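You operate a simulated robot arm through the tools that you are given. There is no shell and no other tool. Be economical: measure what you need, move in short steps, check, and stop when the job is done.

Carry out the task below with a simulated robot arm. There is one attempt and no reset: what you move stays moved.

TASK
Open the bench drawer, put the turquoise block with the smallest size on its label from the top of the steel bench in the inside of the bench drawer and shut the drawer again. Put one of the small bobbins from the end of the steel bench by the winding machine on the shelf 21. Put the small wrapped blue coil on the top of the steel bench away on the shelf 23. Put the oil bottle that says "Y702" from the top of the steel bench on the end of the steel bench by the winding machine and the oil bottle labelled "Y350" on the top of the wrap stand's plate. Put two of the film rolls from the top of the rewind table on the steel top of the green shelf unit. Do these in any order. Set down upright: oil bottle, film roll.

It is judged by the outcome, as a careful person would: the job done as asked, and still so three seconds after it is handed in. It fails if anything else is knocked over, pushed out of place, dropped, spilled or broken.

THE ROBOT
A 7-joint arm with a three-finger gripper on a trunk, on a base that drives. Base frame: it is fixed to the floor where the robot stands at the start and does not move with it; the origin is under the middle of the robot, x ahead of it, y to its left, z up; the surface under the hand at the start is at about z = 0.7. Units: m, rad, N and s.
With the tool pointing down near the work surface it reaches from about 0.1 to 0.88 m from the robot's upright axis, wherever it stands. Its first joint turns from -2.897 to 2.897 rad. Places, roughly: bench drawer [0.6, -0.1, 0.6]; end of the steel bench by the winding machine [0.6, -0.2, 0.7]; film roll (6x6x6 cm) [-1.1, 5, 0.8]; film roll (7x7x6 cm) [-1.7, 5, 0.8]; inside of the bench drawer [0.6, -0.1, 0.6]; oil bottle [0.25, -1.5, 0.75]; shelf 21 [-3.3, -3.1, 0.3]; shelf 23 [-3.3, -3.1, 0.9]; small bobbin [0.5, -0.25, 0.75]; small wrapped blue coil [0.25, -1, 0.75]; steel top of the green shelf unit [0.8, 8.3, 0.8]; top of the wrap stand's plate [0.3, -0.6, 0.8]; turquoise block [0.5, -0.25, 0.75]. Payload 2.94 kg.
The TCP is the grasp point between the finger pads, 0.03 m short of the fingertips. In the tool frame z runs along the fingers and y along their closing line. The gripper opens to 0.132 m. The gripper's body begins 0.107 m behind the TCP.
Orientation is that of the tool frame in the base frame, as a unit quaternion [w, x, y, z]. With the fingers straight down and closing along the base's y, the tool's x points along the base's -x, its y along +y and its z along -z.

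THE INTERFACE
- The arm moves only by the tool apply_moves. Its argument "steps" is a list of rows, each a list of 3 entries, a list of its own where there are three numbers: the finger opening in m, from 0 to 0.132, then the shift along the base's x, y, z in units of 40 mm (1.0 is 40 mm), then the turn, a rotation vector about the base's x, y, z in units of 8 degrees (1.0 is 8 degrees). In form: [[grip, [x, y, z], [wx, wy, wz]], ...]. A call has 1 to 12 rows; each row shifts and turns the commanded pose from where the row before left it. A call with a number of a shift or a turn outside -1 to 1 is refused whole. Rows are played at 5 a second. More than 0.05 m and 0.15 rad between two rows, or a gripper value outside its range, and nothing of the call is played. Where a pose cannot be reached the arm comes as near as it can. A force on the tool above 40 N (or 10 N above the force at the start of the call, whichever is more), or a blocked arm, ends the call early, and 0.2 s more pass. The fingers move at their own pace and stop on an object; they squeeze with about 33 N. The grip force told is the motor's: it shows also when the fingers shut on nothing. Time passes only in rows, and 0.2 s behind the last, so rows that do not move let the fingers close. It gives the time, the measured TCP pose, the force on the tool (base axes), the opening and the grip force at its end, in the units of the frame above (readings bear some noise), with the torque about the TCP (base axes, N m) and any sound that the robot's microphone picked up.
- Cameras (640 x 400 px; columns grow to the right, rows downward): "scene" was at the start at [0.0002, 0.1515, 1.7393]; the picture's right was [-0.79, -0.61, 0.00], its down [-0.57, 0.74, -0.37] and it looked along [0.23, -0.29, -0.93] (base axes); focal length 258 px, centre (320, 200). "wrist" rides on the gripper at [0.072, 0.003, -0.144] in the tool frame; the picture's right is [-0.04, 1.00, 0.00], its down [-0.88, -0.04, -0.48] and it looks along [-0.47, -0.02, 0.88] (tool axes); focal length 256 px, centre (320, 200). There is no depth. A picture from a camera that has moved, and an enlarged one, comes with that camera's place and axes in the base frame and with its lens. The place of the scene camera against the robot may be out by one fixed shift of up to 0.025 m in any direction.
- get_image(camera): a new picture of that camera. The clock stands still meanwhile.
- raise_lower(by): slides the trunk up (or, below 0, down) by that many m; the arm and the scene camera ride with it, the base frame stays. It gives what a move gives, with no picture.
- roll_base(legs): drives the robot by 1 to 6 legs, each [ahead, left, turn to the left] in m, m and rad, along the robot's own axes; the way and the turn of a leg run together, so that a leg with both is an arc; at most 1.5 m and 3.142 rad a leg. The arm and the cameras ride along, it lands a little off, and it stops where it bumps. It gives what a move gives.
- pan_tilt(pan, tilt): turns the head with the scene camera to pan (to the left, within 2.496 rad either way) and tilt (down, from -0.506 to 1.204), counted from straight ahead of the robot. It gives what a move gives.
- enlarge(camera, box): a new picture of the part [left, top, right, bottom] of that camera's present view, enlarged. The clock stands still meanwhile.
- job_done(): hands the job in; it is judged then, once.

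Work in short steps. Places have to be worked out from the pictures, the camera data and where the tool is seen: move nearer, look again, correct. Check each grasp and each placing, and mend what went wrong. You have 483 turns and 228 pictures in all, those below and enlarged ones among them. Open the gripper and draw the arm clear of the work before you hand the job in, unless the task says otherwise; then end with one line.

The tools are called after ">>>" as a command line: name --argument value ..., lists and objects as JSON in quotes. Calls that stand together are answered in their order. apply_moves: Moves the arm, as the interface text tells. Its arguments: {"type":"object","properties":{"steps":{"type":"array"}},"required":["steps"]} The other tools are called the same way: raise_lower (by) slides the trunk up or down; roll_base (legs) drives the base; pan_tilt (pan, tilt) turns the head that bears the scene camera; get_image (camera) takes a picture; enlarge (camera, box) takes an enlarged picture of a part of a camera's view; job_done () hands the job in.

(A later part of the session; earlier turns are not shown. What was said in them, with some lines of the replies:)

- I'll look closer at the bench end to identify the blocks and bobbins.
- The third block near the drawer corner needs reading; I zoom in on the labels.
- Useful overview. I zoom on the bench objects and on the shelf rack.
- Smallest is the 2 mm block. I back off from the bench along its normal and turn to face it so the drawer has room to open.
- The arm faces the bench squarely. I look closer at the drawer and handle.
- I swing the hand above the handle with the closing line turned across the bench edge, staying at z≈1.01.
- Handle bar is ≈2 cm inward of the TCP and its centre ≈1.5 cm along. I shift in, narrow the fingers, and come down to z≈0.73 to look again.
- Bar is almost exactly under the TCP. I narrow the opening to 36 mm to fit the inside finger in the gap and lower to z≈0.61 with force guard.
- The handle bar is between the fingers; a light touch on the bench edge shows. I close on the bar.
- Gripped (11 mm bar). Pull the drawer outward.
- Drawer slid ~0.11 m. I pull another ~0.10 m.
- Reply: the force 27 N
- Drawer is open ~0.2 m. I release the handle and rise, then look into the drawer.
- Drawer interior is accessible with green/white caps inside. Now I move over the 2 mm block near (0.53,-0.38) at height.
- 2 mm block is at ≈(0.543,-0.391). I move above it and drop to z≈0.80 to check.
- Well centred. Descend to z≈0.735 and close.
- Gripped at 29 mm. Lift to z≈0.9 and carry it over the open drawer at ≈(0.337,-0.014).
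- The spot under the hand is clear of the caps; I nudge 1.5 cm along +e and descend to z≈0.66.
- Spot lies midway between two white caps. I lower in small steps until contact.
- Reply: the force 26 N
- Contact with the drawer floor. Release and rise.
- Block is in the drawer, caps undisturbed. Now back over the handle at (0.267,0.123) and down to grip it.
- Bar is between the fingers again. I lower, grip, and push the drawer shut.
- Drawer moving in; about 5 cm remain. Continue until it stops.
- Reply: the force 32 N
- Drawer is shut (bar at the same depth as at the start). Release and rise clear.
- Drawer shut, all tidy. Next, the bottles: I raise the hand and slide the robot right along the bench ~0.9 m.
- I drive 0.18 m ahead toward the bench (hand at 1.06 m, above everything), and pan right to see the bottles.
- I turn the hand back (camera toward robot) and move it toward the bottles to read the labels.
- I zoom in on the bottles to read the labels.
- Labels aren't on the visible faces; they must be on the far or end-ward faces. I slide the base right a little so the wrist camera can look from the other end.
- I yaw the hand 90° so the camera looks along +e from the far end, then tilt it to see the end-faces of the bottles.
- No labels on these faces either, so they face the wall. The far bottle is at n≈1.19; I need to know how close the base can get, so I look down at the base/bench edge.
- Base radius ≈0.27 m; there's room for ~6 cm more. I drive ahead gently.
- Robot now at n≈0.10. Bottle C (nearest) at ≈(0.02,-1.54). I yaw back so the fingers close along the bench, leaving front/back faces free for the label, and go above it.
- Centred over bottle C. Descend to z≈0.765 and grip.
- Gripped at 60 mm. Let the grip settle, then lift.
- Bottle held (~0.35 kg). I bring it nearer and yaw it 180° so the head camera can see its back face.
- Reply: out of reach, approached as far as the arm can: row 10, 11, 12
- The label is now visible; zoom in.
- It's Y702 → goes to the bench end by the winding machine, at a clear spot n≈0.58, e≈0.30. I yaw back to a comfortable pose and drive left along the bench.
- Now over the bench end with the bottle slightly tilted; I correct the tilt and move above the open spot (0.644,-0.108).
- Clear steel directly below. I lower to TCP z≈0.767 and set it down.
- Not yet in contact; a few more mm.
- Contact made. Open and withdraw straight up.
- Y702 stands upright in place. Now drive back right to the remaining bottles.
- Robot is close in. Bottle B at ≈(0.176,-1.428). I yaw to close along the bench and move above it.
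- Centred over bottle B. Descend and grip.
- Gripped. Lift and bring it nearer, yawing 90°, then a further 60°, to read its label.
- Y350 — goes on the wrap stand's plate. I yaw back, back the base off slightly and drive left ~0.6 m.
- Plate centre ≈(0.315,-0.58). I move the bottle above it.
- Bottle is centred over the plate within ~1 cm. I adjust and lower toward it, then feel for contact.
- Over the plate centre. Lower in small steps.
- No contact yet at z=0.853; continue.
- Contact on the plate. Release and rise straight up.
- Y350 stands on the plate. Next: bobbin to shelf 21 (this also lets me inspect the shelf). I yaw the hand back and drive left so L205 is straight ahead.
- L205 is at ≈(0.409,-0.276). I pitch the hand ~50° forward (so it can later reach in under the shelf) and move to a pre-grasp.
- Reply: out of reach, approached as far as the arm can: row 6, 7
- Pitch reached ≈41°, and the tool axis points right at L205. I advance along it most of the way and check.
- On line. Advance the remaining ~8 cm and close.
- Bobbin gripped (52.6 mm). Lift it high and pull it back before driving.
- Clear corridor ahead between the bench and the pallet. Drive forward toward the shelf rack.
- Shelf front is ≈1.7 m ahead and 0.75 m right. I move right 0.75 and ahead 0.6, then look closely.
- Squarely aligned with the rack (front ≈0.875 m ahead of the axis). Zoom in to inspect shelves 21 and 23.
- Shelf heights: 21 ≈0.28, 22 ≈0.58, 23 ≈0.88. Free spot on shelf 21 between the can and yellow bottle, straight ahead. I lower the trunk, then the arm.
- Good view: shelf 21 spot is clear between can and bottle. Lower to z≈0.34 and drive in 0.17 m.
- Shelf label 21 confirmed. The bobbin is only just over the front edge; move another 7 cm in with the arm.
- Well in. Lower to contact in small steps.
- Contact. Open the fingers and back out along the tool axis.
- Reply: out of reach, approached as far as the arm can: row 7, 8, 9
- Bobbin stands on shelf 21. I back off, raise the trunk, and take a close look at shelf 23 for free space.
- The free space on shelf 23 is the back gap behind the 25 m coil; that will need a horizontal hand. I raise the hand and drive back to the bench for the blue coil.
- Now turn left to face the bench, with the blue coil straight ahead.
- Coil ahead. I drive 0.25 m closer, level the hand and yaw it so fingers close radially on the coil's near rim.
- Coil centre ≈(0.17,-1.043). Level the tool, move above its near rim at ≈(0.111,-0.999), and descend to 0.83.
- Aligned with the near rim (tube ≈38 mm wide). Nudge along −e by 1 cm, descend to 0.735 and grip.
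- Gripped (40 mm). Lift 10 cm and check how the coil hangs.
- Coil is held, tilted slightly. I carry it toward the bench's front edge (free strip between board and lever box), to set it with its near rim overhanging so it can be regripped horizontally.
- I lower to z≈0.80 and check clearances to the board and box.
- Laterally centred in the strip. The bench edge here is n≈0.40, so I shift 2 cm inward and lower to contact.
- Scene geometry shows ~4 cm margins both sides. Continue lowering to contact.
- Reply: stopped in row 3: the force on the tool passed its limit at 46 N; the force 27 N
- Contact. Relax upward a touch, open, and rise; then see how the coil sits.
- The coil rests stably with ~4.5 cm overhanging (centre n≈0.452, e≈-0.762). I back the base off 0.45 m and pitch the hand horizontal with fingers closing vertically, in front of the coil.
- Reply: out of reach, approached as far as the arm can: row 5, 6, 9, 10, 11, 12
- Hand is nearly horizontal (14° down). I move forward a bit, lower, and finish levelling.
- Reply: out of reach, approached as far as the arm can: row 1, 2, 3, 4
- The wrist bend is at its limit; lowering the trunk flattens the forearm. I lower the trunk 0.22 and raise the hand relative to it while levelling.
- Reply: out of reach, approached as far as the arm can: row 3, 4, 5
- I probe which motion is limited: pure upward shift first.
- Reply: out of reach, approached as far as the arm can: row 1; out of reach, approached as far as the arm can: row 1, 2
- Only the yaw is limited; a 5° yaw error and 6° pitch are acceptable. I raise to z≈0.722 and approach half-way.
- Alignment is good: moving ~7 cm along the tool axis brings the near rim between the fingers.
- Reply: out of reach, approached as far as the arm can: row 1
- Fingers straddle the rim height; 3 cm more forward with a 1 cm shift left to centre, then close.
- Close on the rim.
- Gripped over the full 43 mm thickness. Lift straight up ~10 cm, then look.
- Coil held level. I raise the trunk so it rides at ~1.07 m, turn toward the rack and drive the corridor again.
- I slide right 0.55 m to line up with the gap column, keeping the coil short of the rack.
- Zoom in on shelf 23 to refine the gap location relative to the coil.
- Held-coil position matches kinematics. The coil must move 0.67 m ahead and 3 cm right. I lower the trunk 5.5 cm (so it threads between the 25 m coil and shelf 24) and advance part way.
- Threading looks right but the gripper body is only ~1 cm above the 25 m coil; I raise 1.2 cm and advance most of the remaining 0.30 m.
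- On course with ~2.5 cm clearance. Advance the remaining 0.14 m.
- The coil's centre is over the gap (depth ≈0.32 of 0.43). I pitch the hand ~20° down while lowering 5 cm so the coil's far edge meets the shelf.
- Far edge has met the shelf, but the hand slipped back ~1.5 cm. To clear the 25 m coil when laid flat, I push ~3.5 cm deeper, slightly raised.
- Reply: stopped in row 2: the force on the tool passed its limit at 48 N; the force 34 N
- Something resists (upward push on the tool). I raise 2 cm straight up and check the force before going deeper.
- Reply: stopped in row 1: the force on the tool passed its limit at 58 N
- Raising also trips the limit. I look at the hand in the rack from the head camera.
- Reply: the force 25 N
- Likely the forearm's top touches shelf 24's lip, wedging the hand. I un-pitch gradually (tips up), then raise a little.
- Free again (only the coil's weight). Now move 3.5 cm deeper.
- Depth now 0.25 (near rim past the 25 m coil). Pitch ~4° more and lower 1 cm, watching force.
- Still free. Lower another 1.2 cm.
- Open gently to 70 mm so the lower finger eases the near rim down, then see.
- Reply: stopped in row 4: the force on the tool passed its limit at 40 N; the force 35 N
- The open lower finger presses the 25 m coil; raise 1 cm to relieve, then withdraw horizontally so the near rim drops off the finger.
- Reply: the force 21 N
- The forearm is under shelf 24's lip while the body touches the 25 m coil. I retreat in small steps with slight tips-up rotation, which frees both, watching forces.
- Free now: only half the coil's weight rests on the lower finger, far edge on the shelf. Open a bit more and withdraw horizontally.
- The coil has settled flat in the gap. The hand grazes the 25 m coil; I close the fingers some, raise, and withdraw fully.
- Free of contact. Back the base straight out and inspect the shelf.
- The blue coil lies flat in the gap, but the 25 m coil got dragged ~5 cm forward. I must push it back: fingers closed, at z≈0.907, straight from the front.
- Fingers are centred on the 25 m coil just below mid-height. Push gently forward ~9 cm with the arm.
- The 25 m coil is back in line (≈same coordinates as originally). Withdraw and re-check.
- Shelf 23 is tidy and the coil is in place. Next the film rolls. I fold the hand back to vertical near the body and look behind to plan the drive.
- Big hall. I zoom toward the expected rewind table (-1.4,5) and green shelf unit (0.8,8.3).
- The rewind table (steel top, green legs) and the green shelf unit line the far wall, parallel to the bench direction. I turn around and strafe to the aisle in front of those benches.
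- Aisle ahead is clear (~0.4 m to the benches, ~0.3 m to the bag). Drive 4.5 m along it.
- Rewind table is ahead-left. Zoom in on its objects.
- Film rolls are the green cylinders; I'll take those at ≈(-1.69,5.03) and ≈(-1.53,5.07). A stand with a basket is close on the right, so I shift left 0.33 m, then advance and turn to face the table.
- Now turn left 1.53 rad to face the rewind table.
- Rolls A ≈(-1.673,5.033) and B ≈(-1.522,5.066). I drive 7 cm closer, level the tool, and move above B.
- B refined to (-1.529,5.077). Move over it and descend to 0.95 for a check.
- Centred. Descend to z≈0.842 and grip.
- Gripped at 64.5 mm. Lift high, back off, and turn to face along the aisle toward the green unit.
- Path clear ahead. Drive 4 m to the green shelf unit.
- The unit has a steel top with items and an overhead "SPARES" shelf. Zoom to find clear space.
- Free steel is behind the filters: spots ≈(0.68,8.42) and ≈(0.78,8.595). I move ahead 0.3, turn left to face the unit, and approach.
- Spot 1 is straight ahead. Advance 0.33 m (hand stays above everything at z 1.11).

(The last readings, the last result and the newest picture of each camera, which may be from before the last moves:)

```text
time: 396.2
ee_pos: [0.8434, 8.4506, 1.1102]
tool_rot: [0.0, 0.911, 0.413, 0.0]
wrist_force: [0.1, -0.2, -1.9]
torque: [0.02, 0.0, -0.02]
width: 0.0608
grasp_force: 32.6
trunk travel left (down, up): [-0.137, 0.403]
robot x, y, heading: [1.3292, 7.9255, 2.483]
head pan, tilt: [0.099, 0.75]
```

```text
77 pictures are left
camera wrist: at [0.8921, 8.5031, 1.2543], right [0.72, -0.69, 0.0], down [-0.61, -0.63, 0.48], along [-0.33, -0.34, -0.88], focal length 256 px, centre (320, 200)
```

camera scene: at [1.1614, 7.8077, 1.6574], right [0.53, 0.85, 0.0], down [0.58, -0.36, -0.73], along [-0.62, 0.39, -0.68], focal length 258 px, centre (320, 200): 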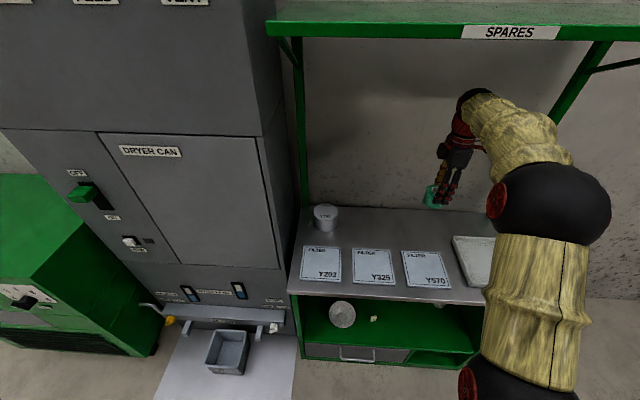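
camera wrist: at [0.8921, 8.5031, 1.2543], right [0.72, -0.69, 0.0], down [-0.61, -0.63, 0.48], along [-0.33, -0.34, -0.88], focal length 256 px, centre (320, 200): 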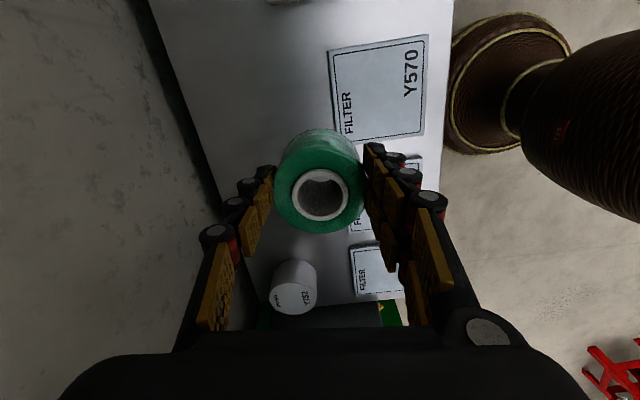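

The free strip is ≈23 cm wide. I go over spot 1 ≈(0.676,8.395) and descend to z≈0.90.

>>> apply_moves --steps '[[0.0, [-0.84, -0.28, 0], [0, 0, 0]], [0.0, [-0.84, -0.28, 0], [0, 0, 0]], [0.0, [-0.84, -0.28, 0], [0, 0, 0]], [0.0, [-0.84, -0.28, 0], [0, 0, 0]], [0.0, [-0.82, -0.28, 0], [0, 0, 0]], [0.0, [0, 0, -1], [0, 0, 0]], [0.0, [0, 0, -1], [0, 0, 0]], [0.0, [0, 0, -1], [0, 0, 0]], [0.0, [0, 0, -1], [0, 0, 0]], [0.0, [0, 0, -1], [0, 0, 0]], [0.0, [0, 0, 0], [0, 0, 0]]]'

>>> get_image --camera "wrist"

>>> get_image --camera "scene"

```text
time: 398.6
ee_pos: [0.6741, 8.3959, 0.9098]
tool_rot: [0.0, 0.911, 0.411, -0.001]
wrist_force: [-0.8, -0.7, -1.9]
torque: [0.04, 0.0, 0.01]
width: 0.0608
grasp_force: 32.7
trunk travel left (down, up): [-0.137, 0.403]
robot x, y, heading: [1.3293, 7.9274, 2.485]
head pan, tilt: [0.099, 0.75]
```

```text
76 pictures are left
camera wrist: at [0.7236, 8.4469, 1.0533], right [0.72, -0.69, 0.0], down [-0.61, -0.63, 0.48], along [-0.33, -0.34, -0.88], focal length 256 px, centre (320, 200)
```

wrist: 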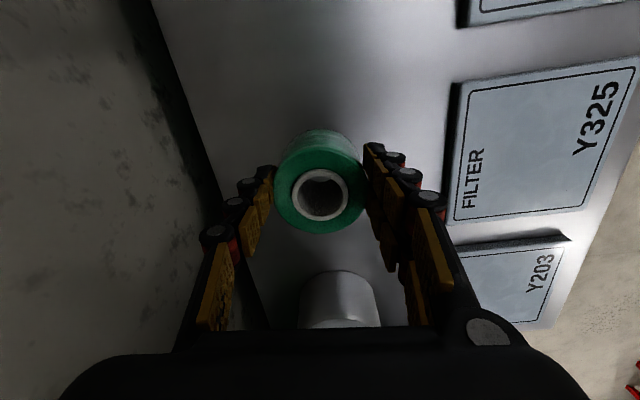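

```text
75 pictures are left
camera scene: at [1.1611, 7.8076, 1.6575], right [0.53, 0.85, 0.0], down [0.58, -0.36, -0.73], along [-0.62, 0.39, -0.68], focal length 258 px, centre (320, 200)
```

scene: 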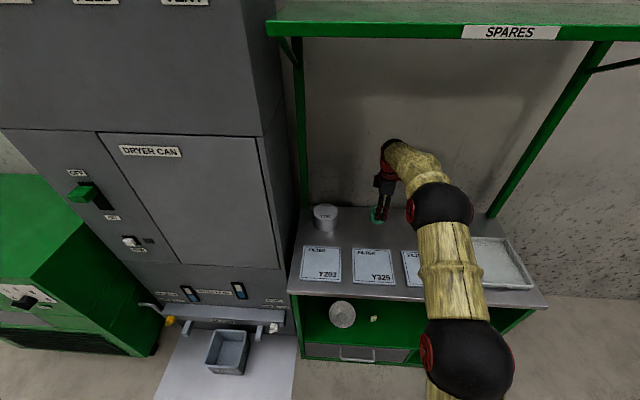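

Clear beneath. Lower to ~0.86, then feel for contact.

>>> apply_moves --steps '[[0.0, [0, 0, -0.6], [0, 0, 0]], [0.0, [0, 0, -0.5], [0, 0, 0]], [0.0, [0, 0, -0.2], [0, 0, 0]], [0.0, [0, 0, 0], [0, 0, 0]]]'

```text
time: 399.6
ee_pos: [0.6747, 8.3945, 0.8609]
tool_rot: [-0.002, 0.911, 0.413, -0.002]
wrist_force: [-1.1, -1.0, 12.3]
torque: [-0.31, 0.5, 0.0]
width: 0.0607
grasp_force: 33.1
trunk travel left (down, up): [-0.137, 0.403]
robot x, y, heading: [1.3311, 7.9274, 2.484]
head pan, tilt: [0.099, 0.75]
```

Contact. Open and rise straight up.

>>> apply_moves --steps '[[0.0, [0, 0, 0.04], [0, 0, 0]], [0.07, [0, 0, 0], [0, 0, 0]], [0.085, [0, 0, 0], [0, 0, 0]], [0.09, [0, 0, 0], [0, 0, 0]], [0.09, [0, 0, 0.8], [0, 0, 0]], [0.09, [0, 0, 1], [0, 0, 0]], [0.09, [0, 0, 1], [0, 0, 0]], [0.09, [0, 0, 1], [0, 0, 0]], [0.09, [0, 0, 1], [0, 0, 0]], [0.09, [0, 0, 1], [0, 0, 0]]]'

>>> get_image --camera "wrist"

```text
time: 401.8
ee_pos: [0.6752, 8.3928, 1.0918]
tool_rot: [0.0, 0.911, 0.412, 0.0]
wrist_force: [0.2, 0.4, -0.8]
torque: [-0.01, 0.0, 0.01]
width: 0.0902
grasp_force: 0.1
trunk travel left (down, up): [-0.137, 0.403]
robot x, y, heading: [1.3292, 7.9286, 2.487]
head pan, tilt: [0.099, 0.75]
```

```text
74 pictures are left
camera wrist: at [0.725, 8.4445, 1.236], right [0.72, -0.69, 0.0], down [-0.61, -0.63, 0.48], along [-0.33, -0.34, -0.88], focal length 256 px, centre (320, 200)
```

wrist: 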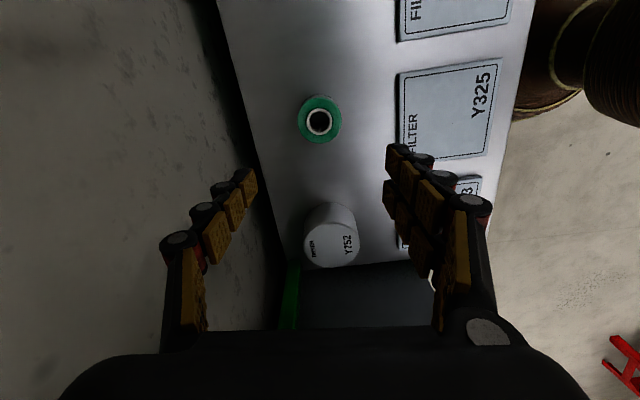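

First roll stands upright. Retract, back off, and return to the rewind table the same way.

>>> apply_moves --steps '[[0.09, [0.7, -0.5, 0.3], [0, 0, 0]], [0.09, [0.7, -0.5, 0.2], [0, 0, 0]], [0.09, [0.7, -0.5, 0], [0, 0, 0]]]'

>>> roll_base --legs '[[-0.35, 0, 0], [0, 0, -1.56], [-1.4, 0, 0], [-1.4, 0, 0], [-1.25, 0, 0]]'

>>> pan_tilt --pan 0.9 --tilt 0.55

>>> get_image --camera "scene"

```text
time: 402.6
ee_pos: [0.7616, 8.334, 1.1147]
tool_rot: [-0.001, 0.911, 0.412, 0.0]
wrist_force: [0.0, 0.7, 0.1]
torque: [-0.04, -0.01, 0.0]
width: 0.0898
grasp_force: 0.0
trunk travel left (down, up): [-0.137, 0.403]
robot x, y, heading: [1.3307, 7.9281, 2.488]
head pan, tilt: [0.099, 0.75]
```

```text
time: 427.9
ee_pos: [-0.4572, 5.0358, 1.115]
tool_rot: [-0.001, 0.938, -0.346, 0.001]
wrist_force: [0.1, -0.2, -0.6]
torque: [-0.01, 0.0, -0.04]
width: 0.09
grasp_force: 0.1
trunk travel left (down, up): [-0.137, 0.403]
robot x, y, heading: [-0.8569, 4.4568, 0.933]
head pan, tilt: [0.099, 0.75]
```

```text
time: 429.0
ee_pos: [-0.4567, 5.0365, 1.1149]
tool_rot: [0.0, 0.939, -0.345, 0.0]
wrist_force: [0.6, -0.2, 0.6]
torque: [-0.03, 0.01, 0.02]
width: 0.0897
grasp_force: 0.0
trunk travel left (down, up): [-0.137, 0.403]
robot x, y, heading: [-0.8583, 4.4621, 0.934]
head pan, tilt: [0.901, 0.55]
```

```text
73 pictures are left
camera scene: at [-1.0536, 4.6436, 1.6748], right [0.97, 0.26, 0.0], down [0.13, -0.51, -0.85], along [-0.22, 0.82, -0.52], focal length 258 px, centre (320, 200)
```

scene: 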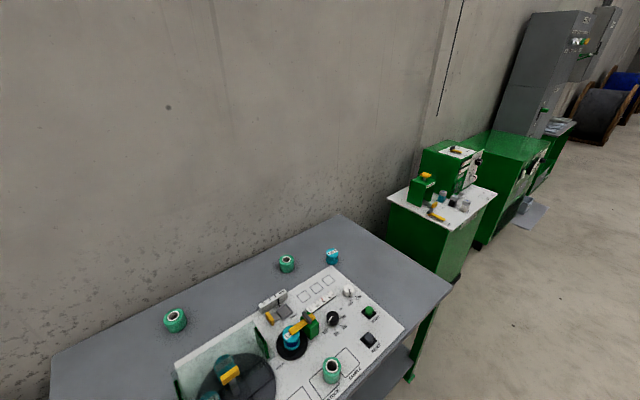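

Back beside the table. Turn left to face it and advance 0.14 m.

>>> roll_base --legs '[[0, 0, 1.575], [0.14, 0, 0]]'

>>> get_image --camera "wrist"

```text
time: 434.2
ee_pos: [-1.5551, 4.9295, 1.1138]
tool_rot: [0.0, 0.903, 0.43, 0.0]
wrist_force: [-0.7, -0.2, -0.1]
torque: [-0.03, 0.0, -0.02]
width: 0.0898
grasp_force: 0.1
trunk travel left (down, up): [-0.137, 0.403]
robot x, y, heading: [-0.9717, 4.5395, 2.53]
head pan, tilt: [0.901, 0.55]
```

```text
72 pictures are left
camera wrist: at [-1.5071, 4.9831, 1.2572], right [0.75, -0.66, 0.0], down [-0.58, -0.66, 0.48], along [-0.32, -0.36, -0.88], focal length 256 px, centre (320, 200)
```

wrist: 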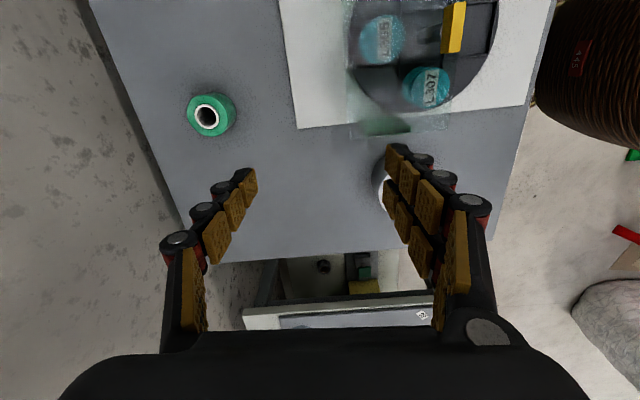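

Roll A at ≈(-1.683,5.037). Move above it and descend to ≈0.95.

>>> apply_moves --steps '[[0.1, [-0.8, 0.67, 0], [0, 0, 0]], [0.1, [-0.8, 0.67, 0], [0, 0, 0]], [0.1, [-0.8, 0.67, 0], [0, 0, 0]], [0.1, [-0.8, 0.67, 0], [0, 0, 0]], [0.1, [0, 0, -1], [0, 0, 0]], [0.1, [0, 0, -1], [0, 0, 0]], [0.1, [0, 0, -1], [0, 0, 0]], [0.1, [0, 0, -1], [0, 0, 0]], [0.1, [0, 0, 0], [0, 0, 0]]]'

>>> get_image --camera "wrist"

```text
time: 436.2
ee_pos: [-1.6611, 5.0233, 0.9475]
tool_rot: [0.0, 0.903, 0.429, 0.0]
wrist_force: [-0.1, -0.3, -0.3]
torque: [-0.03, -0.02, 0.0]
width: 0.1002
grasp_force: 0.1
out of reach, approached as far as the arm can: row 4
trunk travel left (down, up): [-0.137, 0.403]
robot x, y, heading: [-0.972, 4.5445, 2.524]
head pan, tilt: [0.901, 0.55]
```

```text
71 pictures are left
camera wrist: at [-1.6154, 5.0777, 1.0917], right [0.75, -0.66, 0.0], down [-0.58, -0.66, 0.48], along [-0.32, -0.36, -0.88], focal length 256 px, centre (320, 200)
```

wrist: 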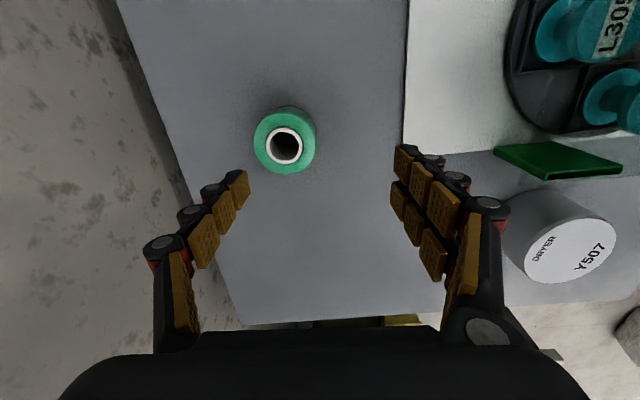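

Need 3 cm more outward; reach is better lower down. Shift and check.

>>> apply_moves --steps '[[0.1, [-0.3, 0.26, -0.4], [0, 0, 0]], [0.1, [-0.3, 0.26, 0], [0, 0, 0]], [0.1, [0, 0, 0], [0, 0, 0]]]'

>>> get_image --camera "wrist"

```text
time: 437.0
ee_pos: [-1.6859, 5.0454, 0.9337]
tool_rot: [0.0, 0.903, 0.43, 0.0]
wrist_force: [0.8, 0.4, 0.1]
torque: [0.06, -0.03, -0.01]
width: 0.1
grasp_force: 0.0
trunk travel left (down, up): [-0.137, 0.403]
robot x, y, heading: [-0.969, 4.5487, 2.522]
head pan, tilt: [0.901, 0.55]
```

```text
70 pictures are left
camera wrist: at [-1.6395, 5.0982, 1.0762], right [0.75, -0.66, 0.0], down [-0.58, -0.66, 0.48], along [-0.32, -0.36, -0.88], focal length 256 px, centre (320, 200)
```

wrist: 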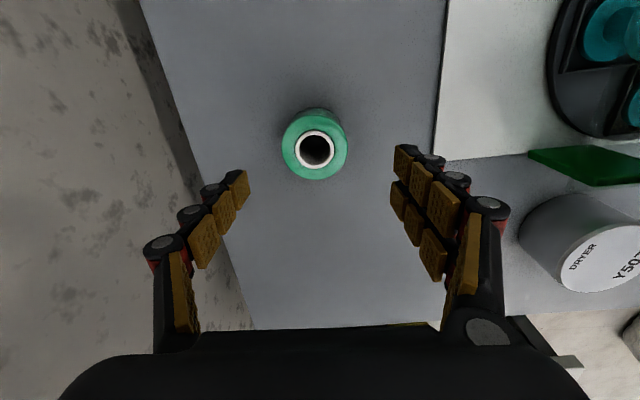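

Centred over roll A. Descend to z≈0.845 and grip.

>>> apply_moves --steps '[[0.1, [-0.05, 0.04, -0.8], [0, 0, 0]], [0.1, [0, 0, -0.8], [0, 0, 0]], [0.1, [0, 0, -0.6], [0, 0, 0]], [0.1, [0, 0, 0], [0, 0, 0]], [0.0, [0, 0, 0], [0, 0, 0]], [0.0, [0, 0, 0], [0, 0, 0]], [0.0, [0, 0, 0], [0, 0, 0]], [0.0, [0, 0, 0], [0, 0, 0]]]'

>>> get_image --camera "wrist"

```text
time: 438.8
ee_pos: [-1.69, 5.0462, 0.843]
tool_rot: [0.0, 0.903, 0.43, 0.0]
wrist_force: [-0.3, -0.5, 0.4]
torque: [0.02, 0.05, -0.04]
width: 0.0642
grasp_force: 29.8
trunk travel left (down, up): [-0.137, 0.403]
robot x, y, heading: [-0.9725, 4.5469, 2.525]
head pan, tilt: [0.901, 0.55]
```

```text
69 pictures are left
camera wrist: at [-1.6436, 5.0998, 0.9873], right [0.75, -0.66, 0.0], down [-0.58, -0.66, 0.48], along [-0.32, -0.36, -0.88], focal length 256 px, centre (320, 200)
```

wrist: 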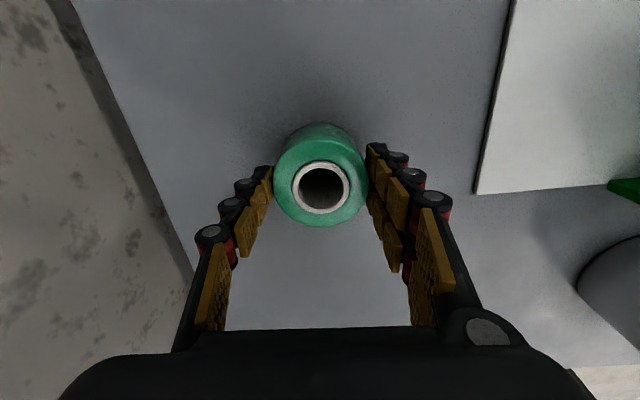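

Gripped. Lift, retracting toward the robot, then back off, turn and drive to the unit.

>>> apply_moves --steps '[[0.0, [0, 0, 0], [0, 0, 0]], [0.0, [0, 0, 0.7], [0, 0, 0]], [0.0, [0, 0, 1], [0, 0, 0]], [0.0, [0.3, -0.22, 1], [0, 0, 0]], [0.0, [0.4, -0.3, 1], [0, 0, 0]], [0.0, [0.4, -0.3, 1], [0, 0, 0]], [0.0, [0.4, -0.3, 1], [0, 0, 0]], [0.0, [0.4, -0.3, 1], [0, 0, 0]], [0.0, [0.7, -0.5, 0], [0, 0, 0]], [0.0, [0.7, -0.5, 0], [0, 0, 0]], [0.0, [0.7, -0.5, 0], [0, 0, 0]]]'

>>> roll_base --legs '[[-0.25, 0, 0], [0, 0, -1.59], [1.4, 0, 0], [1.4, 0, 0], [1.28, 0, 0]]'

>>> get_image --camera "scene"

```text
time: 441.2
ee_pos: [-1.5284, 4.9296, 1.1144]
tool_rot: [-0.001, 0.903, 0.43, 0.0]
wrist_force: [0.0, -0.4, -1.8]
torque: [0.01, -0.01, 0.01]
width: 0.064
grasp_force: 33.1
trunk travel left (down, up): [-0.137, 0.403]
robot x, y, heading: [-0.9694, 4.5432, 2.522]
head pan, tilt: [0.901, 0.55]
```

```text
time: 465.9
ee_pos: [2.0636, 8.169, 1.1137]
tool_rot: [0.001, 0.936, -0.352, 0.0]
wrist_force: [0.4, -0.7, -2.0]
torque: [-0.04, 0.02, 0.0]
width: 0.0633
grasp_force: 32.9
trunk travel left (down, up): [-0.137, 0.403]
robot x, y, heading: [1.6619, 7.6283, 0.916]
head pan, tilt: [0.901, 0.55]
```

```text
68 pictures are left
camera scene: at [1.4604, 7.8113, 1.6748], right [0.97, 0.24, 0.0], down [0.13, -0.51, -0.85], along [-0.21, 0.83, -0.52], focal length 258 px, centre (320, 200)
```

scene: 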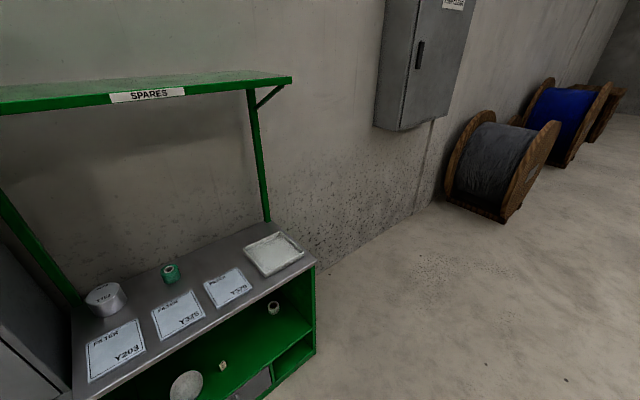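

Turn left to face the unit and advance.

>>> roll_base --legs '[[0, 0, 1.58], [0.4, -0.12, 0]]'

>>> get_image --camera "wrist"

```text
time: 472.2
ee_pos: [0.8806, 8.3748, 1.1135]
tool_rot: [0.0, 0.913, 0.408, 0.0]
wrist_force: [-0.1, -0.2, -1.0]
torque: [-0.01, -0.02, -0.03]
width: 0.0633
grasp_force: 32.9
trunk travel left (down, up): [-0.137, 0.403]
robot x, y, heading: [1.4184, 7.9617, 2.476]
head pan, tilt: [0.901, 0.55]
```

```text
67 pictures are left
camera wrist: at [0.9306, 8.4262, 1.2572], right [0.72, -0.7, 0.0], down [-0.61, -0.63, 0.48], along [-0.33, -0.34, -0.88], focal length 256 px, centre (320, 200)
```

wrist: 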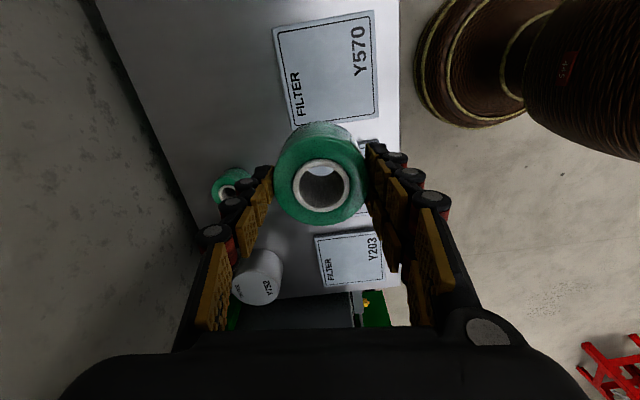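

Strip behind filter Y570 is clear; spot 2 ≈(0.79,8.53). Move over it, descending to ~0.93.

>>> apply_moves --steps '[[0.0, [-0.45, 0.775, -0.3], [0, 0, 0]], [0.0, [-0.45, 0.775, -0.3], [0, 0, 0]], [0.0, [-0.45, 0.775, -0.3], [0, 0, 0]], [0.0, [-0.45, 0.775, -0.3], [0, 0, 0]], [0.0, [-0.45, 0.775, -0.3], [0, 0, 0]], [0.0, [0, 0, -1], [0, 0, 0]], [0.0, [0, 0, -1], [0, 0, 0]], [0.0, [0, 0, -1], [0, 0, 0]], [0.0, [0, 0, 0], [0, 0, 0]]]'

>>> get_image --camera "wrist"

```text
time: 474.2
ee_pos: [0.792, 8.528, 0.9338]
tool_rot: [0.0, 0.913, 0.408, -0.001]
wrist_force: [0.0, 0.1, -1.6]
torque: [0.02, -0.02, -0.02]
width: 0.0635
grasp_force: 32.5
trunk travel left (down, up): [-0.137, 0.403]
robot x, y, heading: [1.4191, 7.9656, 2.477]
head pan, tilt: [0.901, 0.55]
```

```text
66 pictures are left
camera wrist: at [0.8412, 8.5807, 1.0777], right [0.72, -0.7, 0.0], down [-0.61, -0.63, 0.48], along [-0.33, -0.34, -0.88], focal length 256 px, centre (320, 200)
```

wrist: 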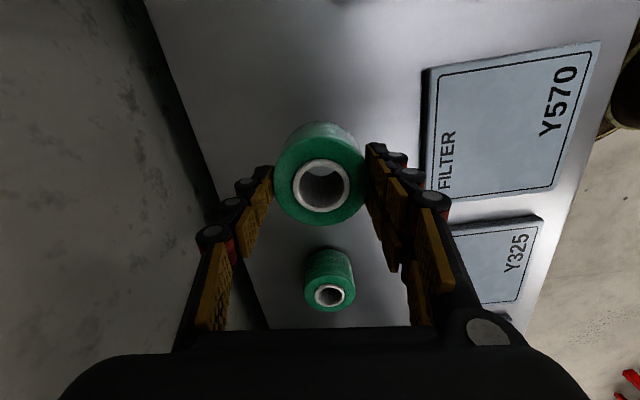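

Clear; roll 1 is well separated. Lower to contact.

>>> apply_moves --steps '[[0.0, [0, 0, -0.7], [0, 0, 0]], [0.0, [0, 0, -0.6], [0, 0, 0]], [0.0, [0, 0, -0.35], [0, 0, 0]], [0.0, [0, 0, -0.15], [0, 0, 0]], [0.0, [0, 0, 0], [0, 0, 0]]]'

```text
time: 475.4
ee_pos: [0.7902, 8.5292, 0.8632]
tool_rot: [-0.002, 0.912, 0.409, 0.0]
wrist_force: [1.1, -1.4, 11.4]
torque: [-0.31, -0.41, -0.03]
width: 0.0637
grasp_force: 33.0
trunk travel left (down, up): [-0.137, 0.403]
robot x, y, heading: [1.4196, 7.9575, 2.479]
head pan, tilt: [0.901, 0.55]
```

Contact. Open, rise, retract and check both rolls.

>>> apply_moves --steps '[[0.0, [0, 0, 0.04], [0, 0, 0]], [0.07, [0, 0, 0], [0, 0, 0]], [0.085, [0, 0, 0], [0, 0, 0]], [0.09, [0, 0, 0], [0, 0, 0]], [0.09, [0, 0, 0.8], [0, 0, 0]], [0.09, [0, 0, 1], [0, 0, 0]], [0.09, [0, 0, 1], [0, 0, 0]], [0.09, [0, 0, 1], [0, 0, 0]], [0.09, [0.5, -0.4, 1], [0, 0, 0]], [0.09, [0.8, -0.5, 0.5], [0, 0, 0]], [0.09, [0.8, -0.5, 0], [0, 0, 0]], [0.09, [0.8, -0.5, 0], [0, 0, 0]]]'

>>> roll_base --legs '[[-0.4, 0, 0]]'

>>> pan_tilt --pan 0.0 --tilt 0.7

>>> get_image --camera "scene"

```text
time: 478.1
ee_pos: [0.9091, 8.4512, 1.0751]
tool_rot: [0.0, 0.912, 0.409, 0.001]
wrist_force: [0.0, 0.4, -0.1]
torque: [0.02, 0.0, -0.02]
width: 0.0901
grasp_force: 0.3
trunk travel left (down, up): [-0.137, 0.403]
robot x, y, heading: [1.4202, 7.9589, 2.477]
head pan, tilt: [0.901, 0.55]
```

```text
time: 480.6
ee_pos: [1.2233, 8.2029, 1.0744]
tool_rot: [0.0, 0.912, 0.411, 0.0]
wrist_force: [-0.4, 1.2, 0.3]
torque: [-0.01, 0.02, 0.0]
width: 0.0905
grasp_force: 0.0
trunk travel left (down, up): [-0.137, 0.403]
robot x, y, heading: [1.7374, 7.7113, 2.479]
head pan, tilt: [0.901, 0.55]
```

```text
time: 481.8
ee_pos: [1.2237, 8.2026, 1.0736]
tool_rot: [0.0, 0.912, 0.41, 0.0]
wrist_force: [0.0, -0.2, -1.3]
torque: [-0.03, 0.0, 0.03]
width: 0.0899
grasp_force: 0.1
trunk travel left (down, up): [-0.137, 0.403]
robot x, y, heading: [1.7416, 7.7117, 2.484]
head pan, tilt: [0.0, 0.7]
```

```text
65 pictures are left
camera scene: at [1.5741, 7.604, 1.6617], right [0.61, 0.79, 0.0], down [0.51, -0.39, -0.76], along [-0.61, 0.47, -0.64], focal length 258 px, centre (320, 200)
```

scene: 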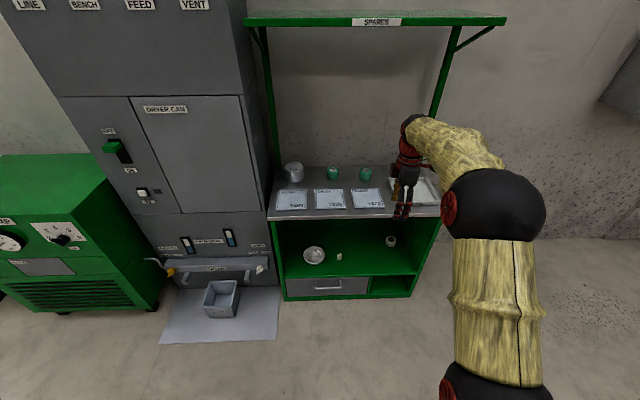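

Both film rolls stand upright on the green unit's steel top. The other placements were checked as I made them, the gripper is open and the arm is clear, so I hand in the job.

>>> job_done

```text
The job is handed in.
```

I finished all five parts and handed the job in: the block (drawer shut again), the bobbin, the blue coil, both oil bottles and two film rolls. While placing the coil I dragged the 25 m coil on shelf 23 about 5 cm forward; I pushed it back to within about 1 cm of its original spot.
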